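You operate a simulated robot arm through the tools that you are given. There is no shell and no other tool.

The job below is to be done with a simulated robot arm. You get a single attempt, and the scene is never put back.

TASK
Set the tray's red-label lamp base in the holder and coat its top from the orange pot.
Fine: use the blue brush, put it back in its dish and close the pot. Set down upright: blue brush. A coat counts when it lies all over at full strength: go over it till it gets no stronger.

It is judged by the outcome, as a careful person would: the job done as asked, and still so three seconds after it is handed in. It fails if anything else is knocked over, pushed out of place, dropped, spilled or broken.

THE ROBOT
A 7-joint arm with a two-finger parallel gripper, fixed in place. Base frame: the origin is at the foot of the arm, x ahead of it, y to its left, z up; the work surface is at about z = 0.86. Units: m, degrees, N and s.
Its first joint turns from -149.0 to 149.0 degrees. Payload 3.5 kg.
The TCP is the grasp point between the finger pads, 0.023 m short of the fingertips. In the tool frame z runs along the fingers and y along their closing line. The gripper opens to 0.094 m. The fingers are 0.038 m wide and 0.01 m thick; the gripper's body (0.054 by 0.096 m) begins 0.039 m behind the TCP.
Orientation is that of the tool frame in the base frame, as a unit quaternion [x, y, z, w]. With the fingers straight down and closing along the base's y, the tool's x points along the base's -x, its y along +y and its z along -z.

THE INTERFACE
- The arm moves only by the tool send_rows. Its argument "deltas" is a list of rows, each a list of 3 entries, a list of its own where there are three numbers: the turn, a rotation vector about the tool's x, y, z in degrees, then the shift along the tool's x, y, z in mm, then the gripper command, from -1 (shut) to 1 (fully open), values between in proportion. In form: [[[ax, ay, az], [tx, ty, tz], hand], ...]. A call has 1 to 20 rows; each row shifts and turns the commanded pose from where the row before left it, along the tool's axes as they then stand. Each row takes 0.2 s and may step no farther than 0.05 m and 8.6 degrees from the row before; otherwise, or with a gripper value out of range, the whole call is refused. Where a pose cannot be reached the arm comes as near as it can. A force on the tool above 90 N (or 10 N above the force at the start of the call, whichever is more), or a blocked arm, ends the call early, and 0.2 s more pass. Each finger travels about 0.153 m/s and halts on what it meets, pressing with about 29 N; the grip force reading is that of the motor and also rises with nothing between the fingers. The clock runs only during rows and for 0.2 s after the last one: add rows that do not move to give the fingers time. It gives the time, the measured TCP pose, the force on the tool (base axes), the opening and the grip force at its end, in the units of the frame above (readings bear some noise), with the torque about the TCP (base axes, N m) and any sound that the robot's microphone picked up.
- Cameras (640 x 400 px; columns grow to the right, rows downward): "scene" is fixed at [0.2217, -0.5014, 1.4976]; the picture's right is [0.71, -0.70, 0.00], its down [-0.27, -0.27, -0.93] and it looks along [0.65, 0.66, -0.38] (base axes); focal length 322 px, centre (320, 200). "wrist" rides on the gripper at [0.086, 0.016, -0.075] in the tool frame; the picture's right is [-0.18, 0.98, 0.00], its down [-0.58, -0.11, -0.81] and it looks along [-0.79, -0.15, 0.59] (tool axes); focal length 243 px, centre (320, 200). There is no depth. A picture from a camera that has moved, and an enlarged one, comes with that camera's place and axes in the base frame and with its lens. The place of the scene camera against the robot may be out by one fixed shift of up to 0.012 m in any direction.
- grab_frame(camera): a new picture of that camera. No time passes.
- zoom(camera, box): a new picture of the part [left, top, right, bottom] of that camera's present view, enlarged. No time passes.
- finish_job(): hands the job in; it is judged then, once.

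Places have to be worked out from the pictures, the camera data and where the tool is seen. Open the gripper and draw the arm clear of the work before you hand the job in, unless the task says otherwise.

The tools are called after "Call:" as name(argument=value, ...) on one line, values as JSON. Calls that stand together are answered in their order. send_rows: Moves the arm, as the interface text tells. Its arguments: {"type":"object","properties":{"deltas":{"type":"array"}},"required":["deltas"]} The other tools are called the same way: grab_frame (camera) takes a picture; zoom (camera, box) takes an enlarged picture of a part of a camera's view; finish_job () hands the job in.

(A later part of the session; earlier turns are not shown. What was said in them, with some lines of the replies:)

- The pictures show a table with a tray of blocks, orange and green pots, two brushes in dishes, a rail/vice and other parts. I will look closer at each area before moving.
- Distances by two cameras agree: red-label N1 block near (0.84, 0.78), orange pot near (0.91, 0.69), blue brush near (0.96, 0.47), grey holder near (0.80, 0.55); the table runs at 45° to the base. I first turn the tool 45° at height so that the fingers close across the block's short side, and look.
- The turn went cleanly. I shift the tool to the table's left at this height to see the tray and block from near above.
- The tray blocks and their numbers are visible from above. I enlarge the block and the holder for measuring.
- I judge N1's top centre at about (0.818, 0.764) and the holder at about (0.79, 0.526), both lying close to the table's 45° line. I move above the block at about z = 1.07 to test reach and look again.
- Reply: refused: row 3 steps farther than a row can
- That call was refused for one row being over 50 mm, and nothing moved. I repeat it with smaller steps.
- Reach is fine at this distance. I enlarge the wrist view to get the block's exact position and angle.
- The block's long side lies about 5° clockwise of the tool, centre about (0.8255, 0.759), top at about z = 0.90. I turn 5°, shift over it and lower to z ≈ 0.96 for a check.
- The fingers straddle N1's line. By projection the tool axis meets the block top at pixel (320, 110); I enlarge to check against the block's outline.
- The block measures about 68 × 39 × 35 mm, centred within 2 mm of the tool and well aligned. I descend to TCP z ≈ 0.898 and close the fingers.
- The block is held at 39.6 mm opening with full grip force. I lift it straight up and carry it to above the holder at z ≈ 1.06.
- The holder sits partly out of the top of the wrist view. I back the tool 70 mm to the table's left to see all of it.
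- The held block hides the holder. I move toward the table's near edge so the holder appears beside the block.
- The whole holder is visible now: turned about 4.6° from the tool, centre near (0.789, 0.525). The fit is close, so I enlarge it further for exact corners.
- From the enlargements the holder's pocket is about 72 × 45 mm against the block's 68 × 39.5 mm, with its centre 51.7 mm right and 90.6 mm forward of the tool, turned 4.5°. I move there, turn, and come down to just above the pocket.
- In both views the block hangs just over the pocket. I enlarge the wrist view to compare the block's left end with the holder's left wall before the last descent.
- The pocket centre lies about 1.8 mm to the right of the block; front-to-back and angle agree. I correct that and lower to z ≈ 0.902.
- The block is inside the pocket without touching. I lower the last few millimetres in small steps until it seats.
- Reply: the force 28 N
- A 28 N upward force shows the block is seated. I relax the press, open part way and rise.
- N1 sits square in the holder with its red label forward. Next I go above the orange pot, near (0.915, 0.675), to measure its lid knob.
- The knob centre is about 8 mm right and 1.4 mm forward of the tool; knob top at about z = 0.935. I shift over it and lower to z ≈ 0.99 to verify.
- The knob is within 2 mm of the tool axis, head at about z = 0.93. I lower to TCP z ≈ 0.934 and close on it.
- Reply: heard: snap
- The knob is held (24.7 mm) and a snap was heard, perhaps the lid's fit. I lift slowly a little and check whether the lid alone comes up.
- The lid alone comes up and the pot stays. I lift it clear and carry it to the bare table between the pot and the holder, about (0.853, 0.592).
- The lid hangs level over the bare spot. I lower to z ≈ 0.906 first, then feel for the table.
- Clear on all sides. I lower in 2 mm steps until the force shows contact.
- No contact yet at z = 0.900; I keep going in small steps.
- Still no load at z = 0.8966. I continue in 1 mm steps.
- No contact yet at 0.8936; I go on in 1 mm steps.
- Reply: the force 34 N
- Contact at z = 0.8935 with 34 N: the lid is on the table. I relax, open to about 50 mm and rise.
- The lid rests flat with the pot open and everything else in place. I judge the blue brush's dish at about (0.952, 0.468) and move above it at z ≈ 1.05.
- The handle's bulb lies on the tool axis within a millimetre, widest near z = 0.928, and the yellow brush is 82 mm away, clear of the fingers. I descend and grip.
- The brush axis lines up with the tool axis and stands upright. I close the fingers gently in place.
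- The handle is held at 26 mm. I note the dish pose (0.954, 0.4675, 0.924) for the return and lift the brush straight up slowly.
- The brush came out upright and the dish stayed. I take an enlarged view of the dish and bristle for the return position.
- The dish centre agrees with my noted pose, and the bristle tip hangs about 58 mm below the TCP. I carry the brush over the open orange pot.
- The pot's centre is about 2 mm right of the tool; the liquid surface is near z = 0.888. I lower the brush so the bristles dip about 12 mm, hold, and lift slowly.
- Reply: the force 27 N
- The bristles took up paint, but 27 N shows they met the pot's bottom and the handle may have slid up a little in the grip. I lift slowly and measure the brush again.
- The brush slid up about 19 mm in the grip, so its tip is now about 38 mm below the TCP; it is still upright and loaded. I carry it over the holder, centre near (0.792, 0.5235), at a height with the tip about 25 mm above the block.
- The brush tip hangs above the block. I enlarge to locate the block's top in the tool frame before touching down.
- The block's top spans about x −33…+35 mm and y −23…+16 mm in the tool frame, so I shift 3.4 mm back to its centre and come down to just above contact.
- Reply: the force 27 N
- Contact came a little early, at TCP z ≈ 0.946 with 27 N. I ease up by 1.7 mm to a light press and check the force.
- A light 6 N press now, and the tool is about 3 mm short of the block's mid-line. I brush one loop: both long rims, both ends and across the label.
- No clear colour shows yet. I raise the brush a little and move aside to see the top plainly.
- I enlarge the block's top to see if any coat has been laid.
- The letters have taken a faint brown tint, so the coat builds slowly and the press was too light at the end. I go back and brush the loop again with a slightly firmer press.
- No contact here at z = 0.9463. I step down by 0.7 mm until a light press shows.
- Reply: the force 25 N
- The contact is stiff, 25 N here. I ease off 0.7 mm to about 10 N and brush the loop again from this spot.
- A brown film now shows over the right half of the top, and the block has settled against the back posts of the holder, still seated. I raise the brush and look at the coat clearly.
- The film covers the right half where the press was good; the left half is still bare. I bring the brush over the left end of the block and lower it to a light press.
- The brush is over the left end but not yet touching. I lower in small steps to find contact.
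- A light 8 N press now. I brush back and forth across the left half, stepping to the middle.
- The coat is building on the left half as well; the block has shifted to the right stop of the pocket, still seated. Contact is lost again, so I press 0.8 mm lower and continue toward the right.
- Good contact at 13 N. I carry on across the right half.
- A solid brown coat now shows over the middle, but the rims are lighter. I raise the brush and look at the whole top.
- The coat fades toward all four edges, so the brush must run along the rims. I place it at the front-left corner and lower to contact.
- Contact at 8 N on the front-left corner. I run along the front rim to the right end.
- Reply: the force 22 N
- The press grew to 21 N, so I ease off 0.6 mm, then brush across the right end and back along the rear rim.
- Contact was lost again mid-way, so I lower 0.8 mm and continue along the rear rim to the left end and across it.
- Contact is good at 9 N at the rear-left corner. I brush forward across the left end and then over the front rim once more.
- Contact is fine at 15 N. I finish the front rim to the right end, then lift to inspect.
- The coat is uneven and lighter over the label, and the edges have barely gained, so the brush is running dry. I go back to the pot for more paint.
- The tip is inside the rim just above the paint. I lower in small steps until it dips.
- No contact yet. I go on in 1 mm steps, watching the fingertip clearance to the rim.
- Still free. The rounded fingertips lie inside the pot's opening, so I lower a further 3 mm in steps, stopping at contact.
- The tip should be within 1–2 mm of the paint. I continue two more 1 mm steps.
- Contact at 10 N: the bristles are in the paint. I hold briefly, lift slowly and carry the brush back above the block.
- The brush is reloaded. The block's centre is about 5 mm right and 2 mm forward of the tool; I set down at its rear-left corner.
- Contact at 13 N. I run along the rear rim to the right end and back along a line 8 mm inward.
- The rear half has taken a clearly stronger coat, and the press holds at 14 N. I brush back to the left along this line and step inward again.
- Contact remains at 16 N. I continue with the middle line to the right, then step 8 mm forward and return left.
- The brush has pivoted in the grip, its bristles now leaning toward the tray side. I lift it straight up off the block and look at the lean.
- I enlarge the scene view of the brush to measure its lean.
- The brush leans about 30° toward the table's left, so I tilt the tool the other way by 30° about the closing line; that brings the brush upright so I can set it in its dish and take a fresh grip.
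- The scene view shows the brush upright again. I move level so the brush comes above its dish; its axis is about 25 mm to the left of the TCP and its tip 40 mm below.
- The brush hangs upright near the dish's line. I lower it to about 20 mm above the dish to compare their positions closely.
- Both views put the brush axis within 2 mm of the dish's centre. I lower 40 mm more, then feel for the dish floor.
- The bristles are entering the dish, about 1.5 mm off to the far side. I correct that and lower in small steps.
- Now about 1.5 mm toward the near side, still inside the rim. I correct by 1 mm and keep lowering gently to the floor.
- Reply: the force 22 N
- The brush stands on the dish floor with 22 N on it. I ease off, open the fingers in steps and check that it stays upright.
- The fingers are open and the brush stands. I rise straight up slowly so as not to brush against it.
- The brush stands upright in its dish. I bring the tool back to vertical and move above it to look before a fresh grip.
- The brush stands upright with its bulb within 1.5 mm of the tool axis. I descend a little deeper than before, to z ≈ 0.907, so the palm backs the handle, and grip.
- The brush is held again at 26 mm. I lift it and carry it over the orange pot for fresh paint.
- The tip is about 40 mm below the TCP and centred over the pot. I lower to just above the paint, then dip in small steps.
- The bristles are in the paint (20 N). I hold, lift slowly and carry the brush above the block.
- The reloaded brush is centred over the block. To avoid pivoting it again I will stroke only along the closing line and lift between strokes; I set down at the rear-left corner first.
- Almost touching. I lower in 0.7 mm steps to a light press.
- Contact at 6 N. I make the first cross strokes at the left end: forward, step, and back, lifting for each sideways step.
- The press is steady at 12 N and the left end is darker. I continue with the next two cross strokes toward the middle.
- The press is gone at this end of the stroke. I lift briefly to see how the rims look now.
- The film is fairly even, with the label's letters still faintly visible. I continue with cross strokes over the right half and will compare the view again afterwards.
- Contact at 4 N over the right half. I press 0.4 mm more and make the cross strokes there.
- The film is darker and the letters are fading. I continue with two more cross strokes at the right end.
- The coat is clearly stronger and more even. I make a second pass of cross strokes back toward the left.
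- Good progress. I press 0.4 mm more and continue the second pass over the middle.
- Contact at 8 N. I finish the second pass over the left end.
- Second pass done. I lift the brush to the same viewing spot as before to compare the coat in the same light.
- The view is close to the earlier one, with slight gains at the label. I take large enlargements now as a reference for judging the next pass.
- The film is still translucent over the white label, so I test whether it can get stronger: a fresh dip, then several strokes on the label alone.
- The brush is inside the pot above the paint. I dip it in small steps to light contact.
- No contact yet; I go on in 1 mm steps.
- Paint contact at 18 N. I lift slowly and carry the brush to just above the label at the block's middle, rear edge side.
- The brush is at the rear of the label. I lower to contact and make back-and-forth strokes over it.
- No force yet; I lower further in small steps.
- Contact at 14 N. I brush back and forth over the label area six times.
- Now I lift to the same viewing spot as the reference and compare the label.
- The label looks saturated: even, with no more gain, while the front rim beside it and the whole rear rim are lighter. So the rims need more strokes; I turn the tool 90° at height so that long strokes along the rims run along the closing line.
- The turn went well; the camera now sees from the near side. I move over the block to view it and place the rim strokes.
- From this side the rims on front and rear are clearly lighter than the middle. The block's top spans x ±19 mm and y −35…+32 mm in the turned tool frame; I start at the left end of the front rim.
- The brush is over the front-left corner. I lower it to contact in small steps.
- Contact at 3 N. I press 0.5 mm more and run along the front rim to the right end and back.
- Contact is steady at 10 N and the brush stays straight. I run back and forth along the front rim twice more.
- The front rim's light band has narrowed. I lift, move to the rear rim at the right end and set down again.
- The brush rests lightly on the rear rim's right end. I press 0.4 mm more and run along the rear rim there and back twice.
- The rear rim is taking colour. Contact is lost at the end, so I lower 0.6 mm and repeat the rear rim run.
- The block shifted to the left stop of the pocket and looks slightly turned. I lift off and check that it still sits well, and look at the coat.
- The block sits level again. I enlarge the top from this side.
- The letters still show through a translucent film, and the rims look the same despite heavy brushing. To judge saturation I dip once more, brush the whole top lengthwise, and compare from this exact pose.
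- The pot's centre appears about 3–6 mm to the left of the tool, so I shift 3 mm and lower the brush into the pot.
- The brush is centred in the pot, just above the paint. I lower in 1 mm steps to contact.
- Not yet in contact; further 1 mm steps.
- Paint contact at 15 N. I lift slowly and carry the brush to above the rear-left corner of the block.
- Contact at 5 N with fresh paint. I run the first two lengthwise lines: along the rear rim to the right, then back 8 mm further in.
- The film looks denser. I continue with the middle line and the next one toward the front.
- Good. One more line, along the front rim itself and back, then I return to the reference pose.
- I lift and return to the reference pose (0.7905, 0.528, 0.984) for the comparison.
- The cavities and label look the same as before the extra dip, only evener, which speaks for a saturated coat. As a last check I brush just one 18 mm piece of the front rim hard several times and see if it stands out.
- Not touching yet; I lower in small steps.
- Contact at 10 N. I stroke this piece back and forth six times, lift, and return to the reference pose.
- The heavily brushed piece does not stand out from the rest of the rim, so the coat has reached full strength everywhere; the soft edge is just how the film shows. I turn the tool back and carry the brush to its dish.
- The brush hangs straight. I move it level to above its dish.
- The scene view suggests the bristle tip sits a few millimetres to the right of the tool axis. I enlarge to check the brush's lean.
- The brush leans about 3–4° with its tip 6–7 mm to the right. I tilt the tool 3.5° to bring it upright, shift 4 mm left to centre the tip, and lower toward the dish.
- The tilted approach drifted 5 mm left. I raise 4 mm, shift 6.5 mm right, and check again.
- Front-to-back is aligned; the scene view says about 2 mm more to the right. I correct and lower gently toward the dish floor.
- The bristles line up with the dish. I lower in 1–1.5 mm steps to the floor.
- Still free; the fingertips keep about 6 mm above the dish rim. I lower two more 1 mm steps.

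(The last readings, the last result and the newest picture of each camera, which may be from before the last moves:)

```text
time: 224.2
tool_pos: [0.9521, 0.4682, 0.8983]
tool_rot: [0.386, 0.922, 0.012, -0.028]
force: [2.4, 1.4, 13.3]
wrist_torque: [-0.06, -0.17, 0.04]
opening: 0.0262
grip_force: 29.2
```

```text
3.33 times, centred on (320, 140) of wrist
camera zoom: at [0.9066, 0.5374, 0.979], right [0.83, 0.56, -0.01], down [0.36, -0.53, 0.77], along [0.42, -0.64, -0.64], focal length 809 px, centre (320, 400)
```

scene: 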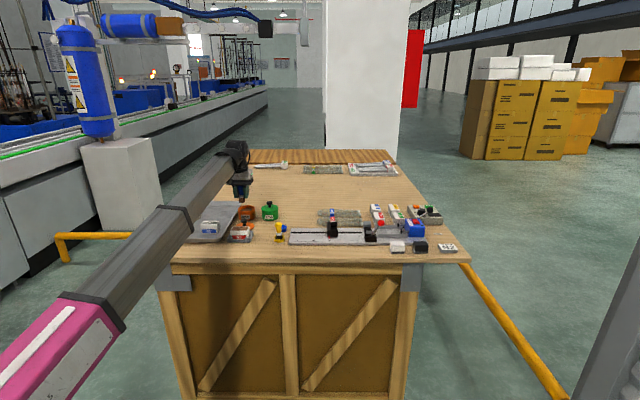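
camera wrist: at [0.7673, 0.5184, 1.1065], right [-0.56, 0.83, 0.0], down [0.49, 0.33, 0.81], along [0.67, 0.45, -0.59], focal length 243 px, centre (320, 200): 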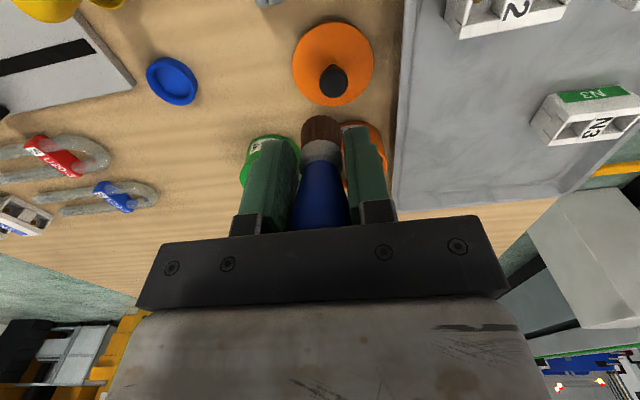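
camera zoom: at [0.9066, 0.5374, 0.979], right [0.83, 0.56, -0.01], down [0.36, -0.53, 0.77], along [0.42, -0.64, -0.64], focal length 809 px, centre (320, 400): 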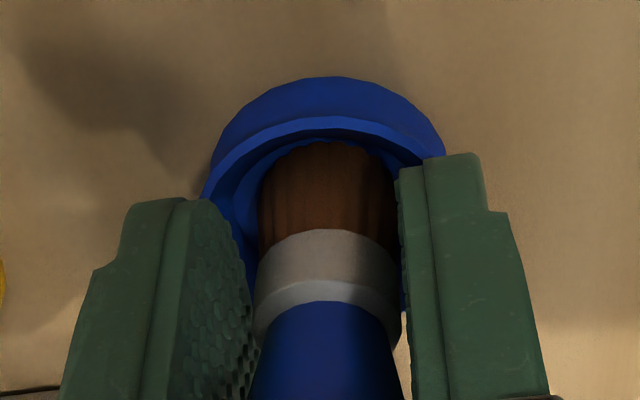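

Contact at 13 N, with the bristles at the dish floor. I ease up slightly and open the fingers in steps.

Call:
send_rows(deltas=[[[0, 0, 0], [0, 0, -1], -1], [[0, 0, 0], [0, 0, 0], -1], [[0, 0, 0], [0, 0, 0], -0.38], [[0, 0, 0], [0, 0, 0], -0.3], [[0, 0, 0], [0, 0, 0], -0.15], [[0, 0, 0], [0, 0, 0], 0.0], [[0, 0, 0], [0, 0, 0], 0.15], [[0, 0, 0], [0, 0, 0], 0.15]])

Call:
zoom(camera="wrist", box=[220, 20, 420, 230])

Call:
zoom(camera="scene", box=[262, 205, 292, 235])

```text
time: 226.0
tool_pos: [0.9526, 0.467, 0.9]
tool_rot: [0.386, 0.922, 0.012, -0.029]
force: [0.2, -0.2, 0.0]
wrist_torque: [0.04, -0.04, 0.0]
opening: 0.0543
grip_force: 0.1
```

```text
1.90 times, centred on (320, 125) of wrist
camera zoom: at [0.9071, 0.5374, 0.9793], right [0.83, 0.56, -0.01], down [0.36, -0.53, 0.77], along [0.42, -0.64, -0.64], focal length 462 px, centre (320, 343)
```

zoom: 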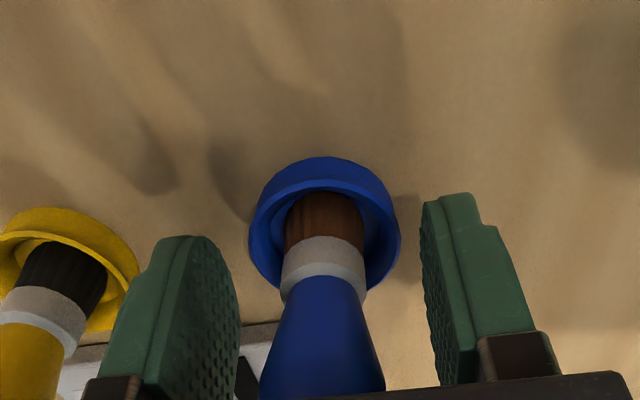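

```text
13.33 times, centred on (277, 220) of scene
camera zoom: at [0.2217, -0.5014, 1.4976], right [0.71, -0.7, 0.0], down [-0.27, -0.27, -0.93], along [0.65, 0.66, -0.38], focal length 4297 px, centre (893, -67)
```

zoom: 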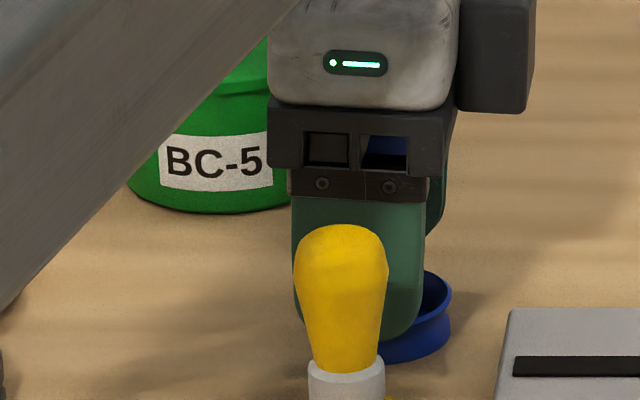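

The brush stands free in its dish. I rise straight up and take the tilt out of the tool.

Call:
send_rows(deltas=[[[0, 0, 0], [0.3, 0, -5], 0.15], [[0, 0, 0], [1, 0, -15], 0.15], [[0, 0, 0], [1.8, 0, -30], 0.15], [[0, 0, 0], [2.4, 0, -40], 0.15], [[0, -3.5, 0], [0, 0, 0], 0.15], [[0, 0, 0], [0, 0, -50], 0.15], [[0, 0, 0], [0, 0, 0], 0.15], [[0, 0, 0], [0, 0, 0], 0.15]])

Call:
zoom(camera="wrist", box=[220, 0, 420, 130])

Call:
zoom(camera="scene", box=[225, 190, 305, 245])

```text
time: 227.8
tool_pos: [0.9526, 0.4694, 1.0392]
tool_rot: [0.386, 0.922, 0.0, 0.0]
force: [-0.9, -0.3, 0.1]
wrist_torque: [0.02, 0.02, -0.01]
opening: 0.0541
grip_force: 0.0
```

```text
3.08 times, centred on (320, 65) of wrist
camera zoom: at [0.9036, 0.5424, 1.1144], right [0.83, 0.56, 0.0], down [0.33, -0.49, 0.81], along [0.45, -0.67, -0.59], focal length 746 px, centre (320, 615)
```

zoom: 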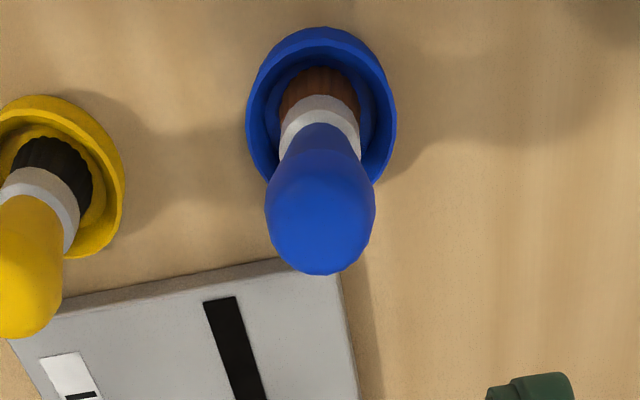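

```text
7.27 times, centred on (265, 218) of scene
camera zoom: at [0.2217, -0.5014, 1.4976], right [0.71, -0.7, 0.0], down [-0.27, -0.27, -0.93], along [0.65, 0.66, -0.38], focal length 2344 px, centre (720, 73)
```

zoom: 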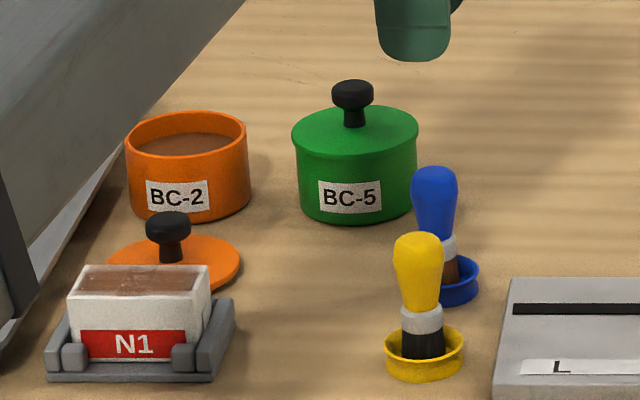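

The blue brush stands upright in its dish. Before closing the pot I take one unobstructed look at the coat from above.

Call:
send_rows(deltas=[[[0, 0, 0], [38, -15, 0], 0.15], [[0, 0, 0], [38, -15, 0], 0.15], [[0, 0, 0], [38, -16, 0], 0.15], [[0, 0, 0], [38, -16, 0], 0.15], [[0, 0, 0], [39, -16, 0], 0.15], [[0, 0, 0], [0, 0, 0], 0.15], [[0, 0, 0], [0, 0, 0], 0.15]])

Call:
zoom(camera="wrist", box=[260, 0, 420, 130])

Call:
zoom(camera="scene", box=[230, 222, 256, 238])

```text
time: 229.4
tool_pos: [0.7632, 0.5496, 1.0381]
tool_rot: [0.386, 0.922, -0.001, -0.001]
force: [-0.2, 0.2, 1.2]
wrist_torque: [0.0, -0.02, -0.01]
opening: 0.0544
grip_force: 0.0
```

```text
3.08 times, centred on (340, 65) of wrist
camera zoom: at [0.7146, 0.6226, 1.113], right [0.83, 0.56, 0.0], down [0.33, -0.49, 0.81], along [0.45, -0.67, -0.59], focal length 746 px, centre (258, 615)
```

zoom: 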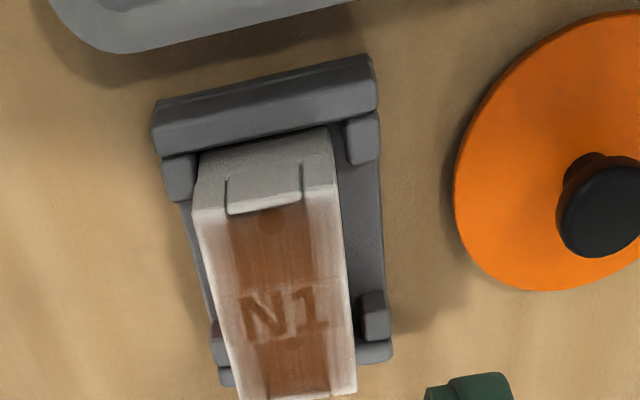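

```text
16.00 times, centred on (243, 230) of scene
camera zoom: at [0.2217, -0.5014, 1.4976], right [0.71, -0.7, 0.0], down [-0.27, -0.27, -0.93], along [0.65, 0.66, -0.38], focal length 5156 px, centre (1552, -280)
```

zoom: 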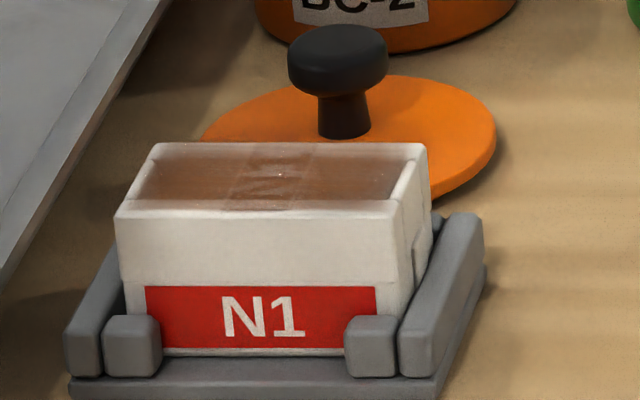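

The letters now show in paint brown and the film is even over the top, so I take the coat as complete. Next I move above the lid's knob, at about (0.8546, 0.591).

Call:
send_rows(deltas=[[[0, 0, 0], [-11, 31, 0], 0.3], [[0, 0, 0], [-11, 31, 0], 0.3], [[0, 0, 0], [-12, 32, 0], 0.3], [[0, 0, 0], [0, 0, 35], 0.3], [[0, 0, 0], [0, 0, 25], 0.3], [[0, 0, 0], [0, 0, 0], 0.3], [[0, 0, 0], [0, 0, 0], 0.3]])

Call:
zoom(camera="wrist", box=[220, 20, 420, 180])

Call:
zoom(camera="scene", box=[225, 180, 285, 235])

```text
time: 231.0
tool_pos: [0.8552, 0.5908, 0.9797]
tool_rot: [0.387, 0.922, 0.0, 0.0]
force: [0.6, 0.0, 0.3]
wrist_torque: [0.0, 0.0, 0.04]
opening: 0.061
grip_force: 0.2
```

```text
2.50 times, centred on (320, 100) of wrist
camera zoom: at [0.805, 0.6639, 1.0533], right [0.83, 0.56, 0.0], down [0.33, -0.49, 0.81], along [0.45, -0.67, -0.59], focal length 606 px, centre (320, 450)
```

zoom: 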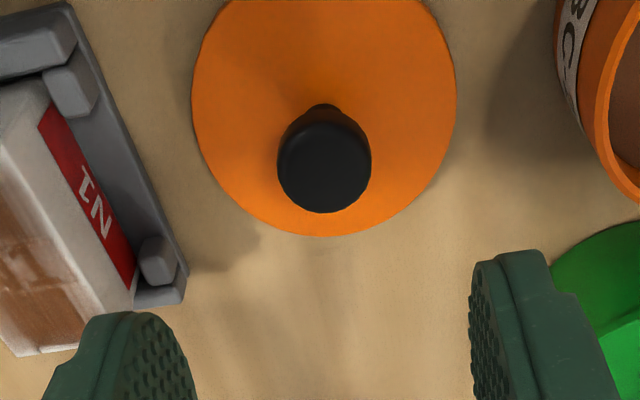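

```text
7.27 times, centred on (255, 208) of scene
camera zoom: at [0.2217, -0.5014, 1.4976], right [0.71, -0.7, 0.0], down [-0.27, -0.27, -0.93], along [0.65, 0.66, -0.38], focal length 2344 px, centre (793, 146)
```

zoom: 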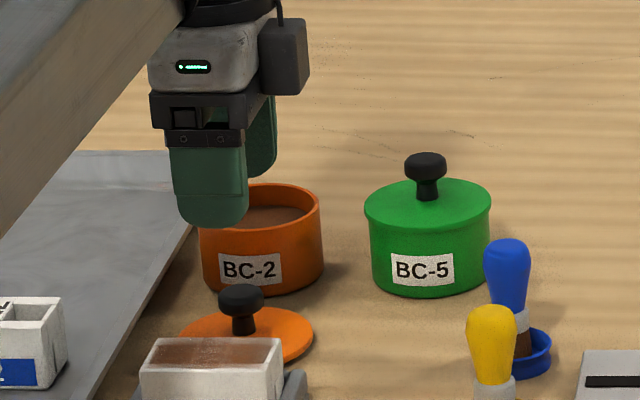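

The knob lies within 2 mm of the tool axis. I descend to z ≈ 0.895 and close on it.

Call:
send_rows(deltas=[[[0, 0, 0], [-1.5, 0.6, 30], 0.3], [[0, 0, 0], [0, 0, 30], 0.3], [[0, 0, 0], [0, 0, 18], 0.3], [[0, 0, 0], [0, 0, 7], 0.3], [[0, 0, 0], [0, 0, 0], 0.3], [[0, 0, 0], [0, 0, 0], -1], [[0, 0, 0], [0, 0, 0], -1], [[0, 0, 0], [0, 0, 0], -1]])

Call:
zoom(camera="wrist", box=[220, 20, 420, 230])

Call:
zoom(camera="scene", box=[225, 190, 275, 235])

```text
time: 232.8
tool_pos: [0.8546, 0.59, 0.8928]
tool_rot: [0.387, 0.922, 0.0, 0.0]
force: [-1.0, -1.2, 0.2]
wrist_torque: [0.02, -0.03, 0.01]
opening: 0.0247
grip_force: 28.8
```

```text
1.90 times, centred on (320, 125) of wrist
camera zoom: at [0.8057, 0.6629, 0.9681], right [0.83, 0.56, 0.0], down [0.33, -0.49, 0.81], along [0.45, -0.67, -0.59], focal length 462 px, centre (320, 343)
```

zoom: 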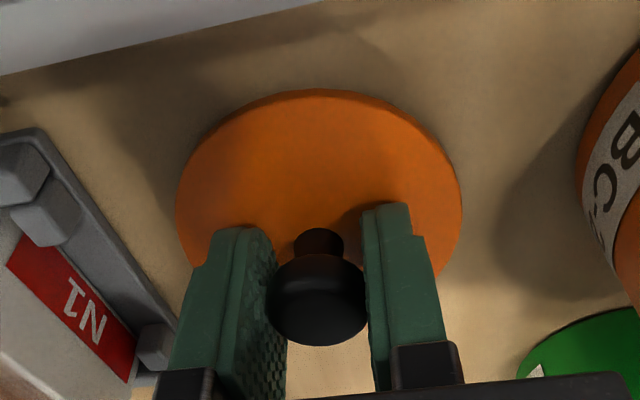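

```text
8.89 times, centred on (250, 212) of scene
camera zoom: at [0.2217, -0.5014, 1.4976], right [0.71, -0.7, 0.0], down [-0.27, -0.27, -0.93], along [0.65, 0.66, -0.38], focal length 2864 px, centre (942, 89)
```

zoom: 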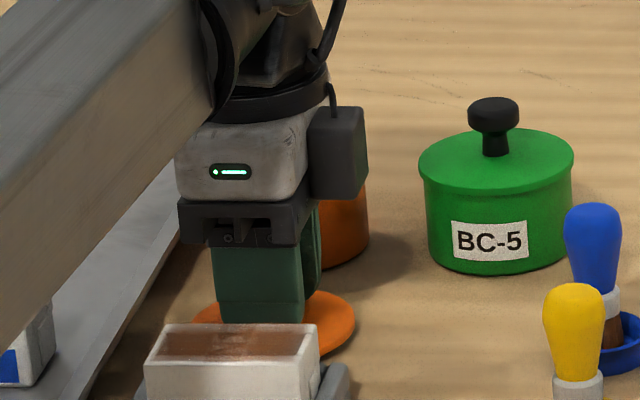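

The knob is held. I lift the lid and carry it above the pot.

Call:
send_rows(deltas=[[[0, 0, 0], [0, 0, -5], -1], [[0, 0, 0], [0, 0, -20], -1], [[0, 0, 0], [0, 0, -40], -1], [[0, 0, 0], [0, 0, -35], -1], [[0, 0, 0], [3, 26, 0], -1], [[0, 0, 0], [3, 26, 0], -1], [[0, 0, 0], [3, 26, 0], -1], [[0, 0, 0], [3.5, 25.5, 0], -1], [[0, 0, 0], [0, 0, 0], -1], [[0, 0, 0], [0, 0, 0], -1], [[0, 0, 0], [0, 0, 0], -1]])

Call:
grab_frame(camera="wrist")

Call:
zoom(camera="scene", box=[225, 180, 275, 225])

```text
time: 235.2
tool_pos: [0.9203, 0.6723, 0.9926]
tool_rot: [0.386, 0.922, 0.0, 0.0]
force: [0.7, 0.1, -1.0]
wrist_torque: [0.0, -0.01, -0.03]
opening: 0.0244
grip_force: 28.9
```

```text
taken
camera wrist: at [0.8717, 0.7448, 1.0675], right [0.83, 0.56, 0.0], down [0.33, -0.49, 0.81], along [0.45, -0.67, -0.59], focal length 243 px, centre (320, 200)
```

wrist: 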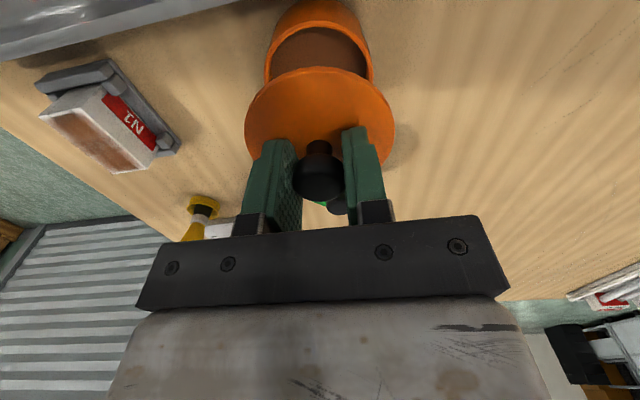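

```text
8.89 times, centred on (250, 202) of scene
camera zoom: at [0.2217, -0.5014, 1.4976], right [0.71, -0.7, 0.0], down [-0.27, -0.27, -0.93], along [0.65, 0.66, -0.38], focal length 2864 px, centre (942, 178)
```

zoom: 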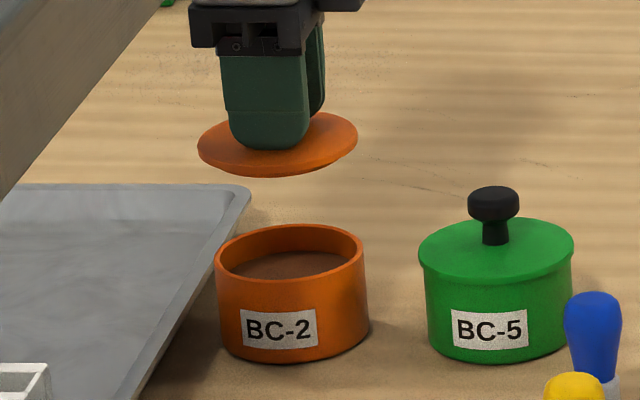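

The lid hangs over the pot, and by projection it will land within 1–2 mm of the rim's centre. I lower it to just above the rim and check.

Call:
send_rows(deltas=[[[0, 0, 0], [0, -0.5, 20], -1], [[0, 0, 0], [0, 0, 20], -1], [[0, 0, 0], [0, 0, 10], -1], [[0, 0, 0], [0, 0, 0], -1], [[0, 0, 0], [0, 0, 0], -1]])

Call:
zoom(camera="wrist", box=[220, 0, 420, 160])

Call:
zoom(camera="scene", box=[235, 190, 270, 225])

```text
time: 236.4
tool_pos: [0.9193, 0.671, 0.9438]
tool_rot: [0.386, 0.922, 0.0, 0.0]
force: [-0.2, 0.2, 0.3]
wrist_torque: [-0.02, 0.01, -0.01]
opening: 0.0244
grip_force: 29.2
```

```text
2.50 times, centred on (320, 80) of wrist
camera zoom: at [0.8717, 0.7434, 1.0179], right [0.83, 0.56, 0.0], down [0.33, -0.49, 0.81], along [0.45, -0.67, -0.59], focal length 606 px, centre (320, 500)
```

zoom: 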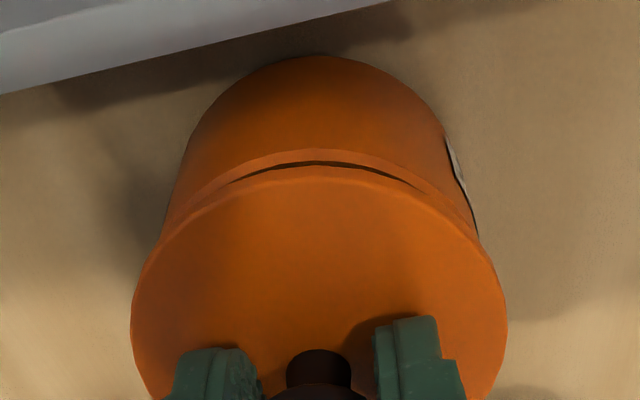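

```text
11.43 times, centred on (252, 208) of scene
camera zoom: at [0.2217, -0.5014, 1.4976], right [0.71, -0.7, 0.0], down [-0.27, -0.27, -0.93], along [0.65, 0.66, -0.38], focal length 3683 px, centre (1091, 114)
```

zoom: 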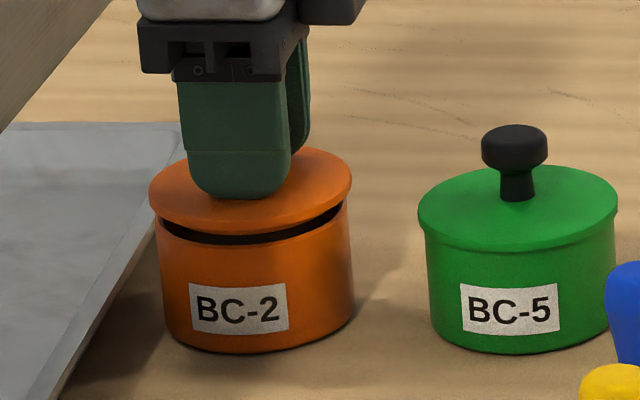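

The lid is aligned with the rim to within a millimetre. I lower it onto the pot in small steps.

Call:
send_rows(deltas=[[[0, 0, 0], [-0.5, 0, 4], -1], [[0, 0, 0], [0, 0, 3], -1], [[0, 0, 0], [0, 0, 1.5], -1], [[0, 0, 0], [0, 0, 0], -1]])

```text
time: 237.4
tool_pos: [0.9205, 0.6715, 0.9354]
tool_rot: [0.386, 0.922, 0.001, 0.0]
force: [-0.2, 0.2, -0.4]
wrist_torque: [0.0, -0.05, -0.04]
opening: 0.0249
grip_force: 28.6
```

Call:
send_rows(deltas=[[[0, 0, 0], [0, 0, 1], -1], [[0, 0, 0], [0, 0, 1], -1], [[0, 0, 0], [0, 0, 1], -1], [[0, 0, 0], [0, 0, 0], -1]])

Call:
zoom(camera="scene", box=[235, 190, 270, 225])

```text
time: 238.4
tool_pos: [0.9195, 0.6727, 0.934]
tool_rot: [0.386, 0.922, 0.0, 0.0]
force: [1.6, -1.7, 7.2]
wrist_torque: [-0.03, 0.12, -0.02]
opening: 0.0243
grip_force: 29.0
```

```text
11.43 times, centred on (252, 208) of scene
camera zoom: at [0.2217, -0.5014, 1.4976], right [0.71, -0.7, 0.0], down [-0.27, -0.27, -0.93], along [0.65, 0.66, -0.38], focal length 3683 px, centre (1091, 114)
```

zoom: 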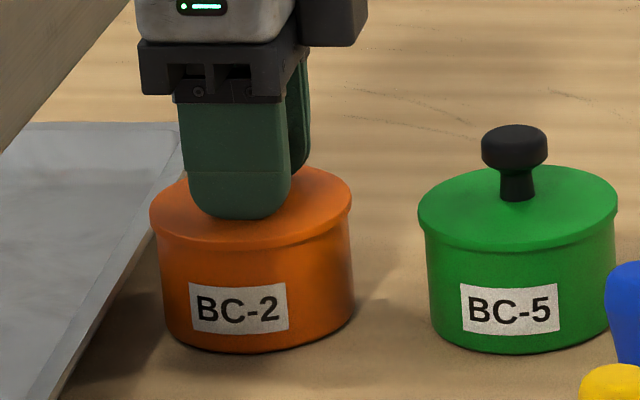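

The lid rests on the rim with 7 N. I press slightly more to make sure it is fully seated.

Call:
send_rows(deltas=[[[0, 0, 0], [0, 0, 1], -1], [[0, 0, 0], [0, 0, 0.7], -1], [[0, 0, 0], [0, 0, 0], -1]])

Call:
zoom(camera="wrist", box=[220, 0, 420, 160])

```text
time: 239.2
tool_pos: [0.9201, 0.6725, 0.9334]
tool_rot: [0.386, 0.923, 0.001, 0.0]
force: [7.2, 5.6, 30.3]
wrist_torque: [-0.04, 0.07, 0.0]
opening: 0.0247
grip_force: 28.6
```

```text
2.50 times, centred on (320, 80) of wrist
camera zoom: at [0.8712, 0.7442, 1.0089], right [0.83, 0.56, 0.0], down [0.33, -0.49, 0.81], along [0.45, -0.67, -0.59], focal length 606 px, centre (320, 500)
```

zoom: 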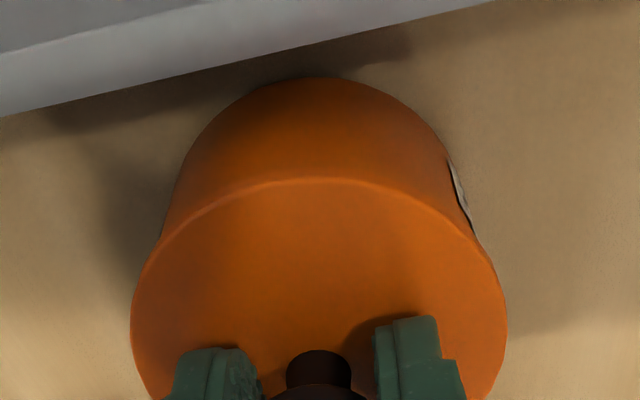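

The lid is seated flush (30 N). I relax, open to about 50 mm and rise straight up.

Call:
send_rows(deltas=[[[0, 0, 0], [0, 0, -2.2], -1], [[0, 0, 0], [0, 0, 0], -1], [[0, 0, 0], [0, 0, 0], -0.3], [[0, 0, 0], [0, 0, 0], 0.1], [[0, 0, 0], [0, 0, 0], 0.1], [[0, 0, 0], [0, 0, 0], 0.1], [[0, 0, 0], [0, 0, -20], 0.1], [[0, 0, 0], [0, 0, -40], 0.1], [[0, 0, 0], [0, 0, -40], 0.1], [[0, 0, 0], [0, 0, -40], 0.1], [[0, 0, 0], [0, 0, 0], 0.1]])

Call:
zoom(camera="scene", box=[225, 185, 305, 245])

Call:
grab_frame(camera="wrist")

```text
time: 241.6
tool_pos: [0.9211, 0.6734, 1.0744]
tool_rot: [0.387, 0.922, 0.0, -0.001]
force: [0.0, 0.0, -0.5]
wrist_torque: [-0.02, -0.01, 0.03]
opening: 0.0517
grip_force: 0.1
heard: snap
```

```text
6.67 times, centred on (265, 215) of scene
camera zoom: at [0.2217, -0.5014, 1.4976], right [0.71, -0.7, 0.0], down [-0.27, -0.27, -0.93], along [0.65, 0.66, -0.38], focal length 2148 px, centre (687, 100)
```

zoom: 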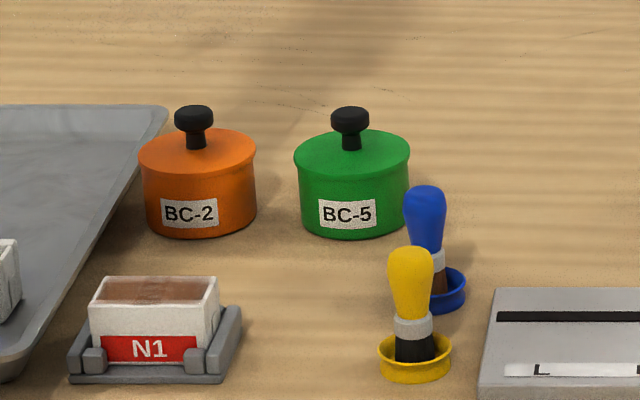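

```text
taken
camera wrist: at [0.8723, 0.7457, 1.1491], right [0.83, 0.56, 0.0], down [0.33, -0.49, 0.81], along [0.45, -0.67, -0.59], focal length 243 px, centre (320, 200)
```

wrist: 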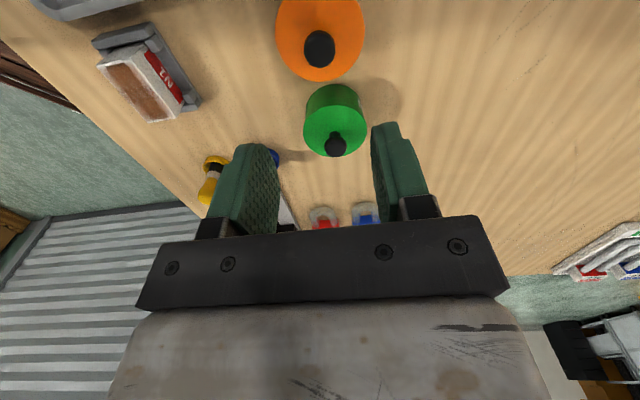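

A snap was heard as the lid was released, so the pot is closed. Everything stands in place; I draw the arm up and away from the work and open the gripper fully.

Call:
send_rows(deltas=[[[0, 0, 0], [0, 0, -40], 1], [[0, 0, 0], [0, 0, -40], 1], [[0, 0, 0], [0, 0, -40], 1], [[0, 0, 0], [35, 0, 0], 1], [[0, 0, 0], [35, 0, 0], 1], [[0, 0, 0], [35, 0, 0], 1], [[0, 0, 0], [35, 0, 0], 1], [[0, 0, 0], [0, 0, 0], 1], [[0, 0, 0], [0, 0, 0], 1], [[0, 0, 0], [0, 0, 0], 1]])

Call:
grab_frame(camera="scene")

Call:
zoom(camera="scene", box=[150, 185, 310, 255])

Call:
zoom(camera="scene", box=[228, 218, 258, 240])

Call:
grab_frame(camera="wrist")

```text
time: 243.8
tool_pos: [0.8227, 0.7731, 1.1929]
tool_rot: [0.387, 0.922, -0.001, 0.0]
force: [-0.1, -0.2, 0.4]
wrist_torque: [0.03, 0.01, -0.01]
opening: 0.0941
grip_force: 0.0
```

```text
taken
```

scene: 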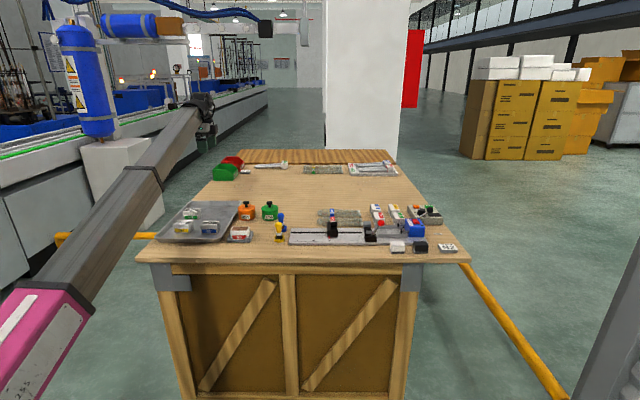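

```text
4.00 times, centred on (230, 220) of scene
camera zoom: at [0.2217, -0.5014, 1.4976], right [0.71, -0.7, 0.0], down [-0.27, -0.27, -0.93], along [0.65, 0.66, -0.38], focal length 1289 px, centre (680, 120)
```

zoom: 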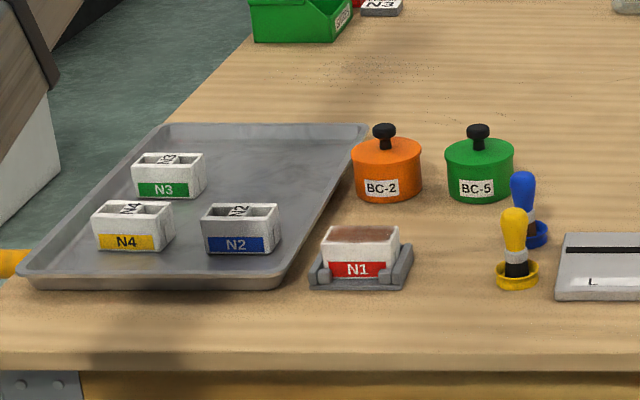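

```text
16.00 times, centred on (243, 229) of scene
camera zoom: at [0.2217, -0.5014, 1.4976], right [0.71, -0.7, 0.0], down [-0.27, -0.27, -0.93], along [0.65, 0.66, -0.38], focal length 5156 px, centre (1552, -264)
```

zoom: 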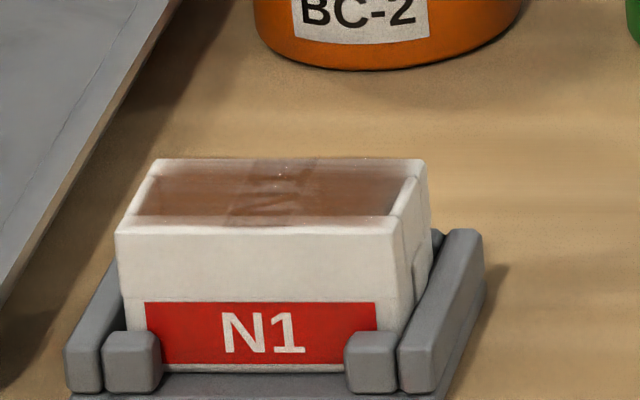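

```text
taken
camera wrist: at [0.7737, 0.8454, 1.2681], right [0.83, 0.56, 0.0], down [0.33, -0.49, 0.81], along [0.45, -0.67, -0.59], focal length 243 px, centre (320, 200)
```

wrist: 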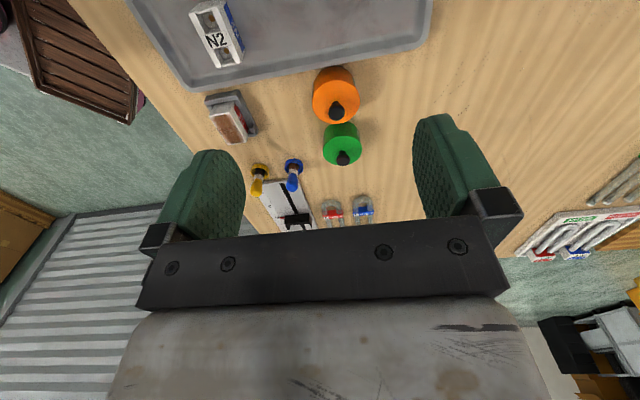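

N1 sits in the holder with a brown coat over its top. The blue brush stands upright in its dish, the orange pot is closed, nothing else has moved, and the arm is clear with the gripper open. I hand the job in.

Call:
finish_job()

```text
The job is handed in.
```

The job is handed in. The red-label lamp base (N1) sits in the holder with a coat from the orange pot on its top. The blue brush stands upright in its dish, and the orange pot is closed.

- **Coat:** I'm fairly confident it is at full strength, but not certain. More dips and passes stopped making the label or the middle any darker. The rims still looked lighter than the middle. I brushed one piece of the front rim hard and it didn't stand out from the rest, though the brush may have been short of paint by then. I took the lighter edge to be how the film shows.
- **Brush:** It slid and once pivoted in the grip while I was coating. I stood it back in its dish, took a fresh grip and carried on. At the end it was upright and well centred.
- **Lamp base:** It shifted a few millimetres inside the holder while I brushed, but it is seated.
- **Pot lid:** I heard a snap as I let go of it, and it sits flush.

In the last pictures nothing else looked knocked over, moved or spilled, and the arm is clear with the gripper open.
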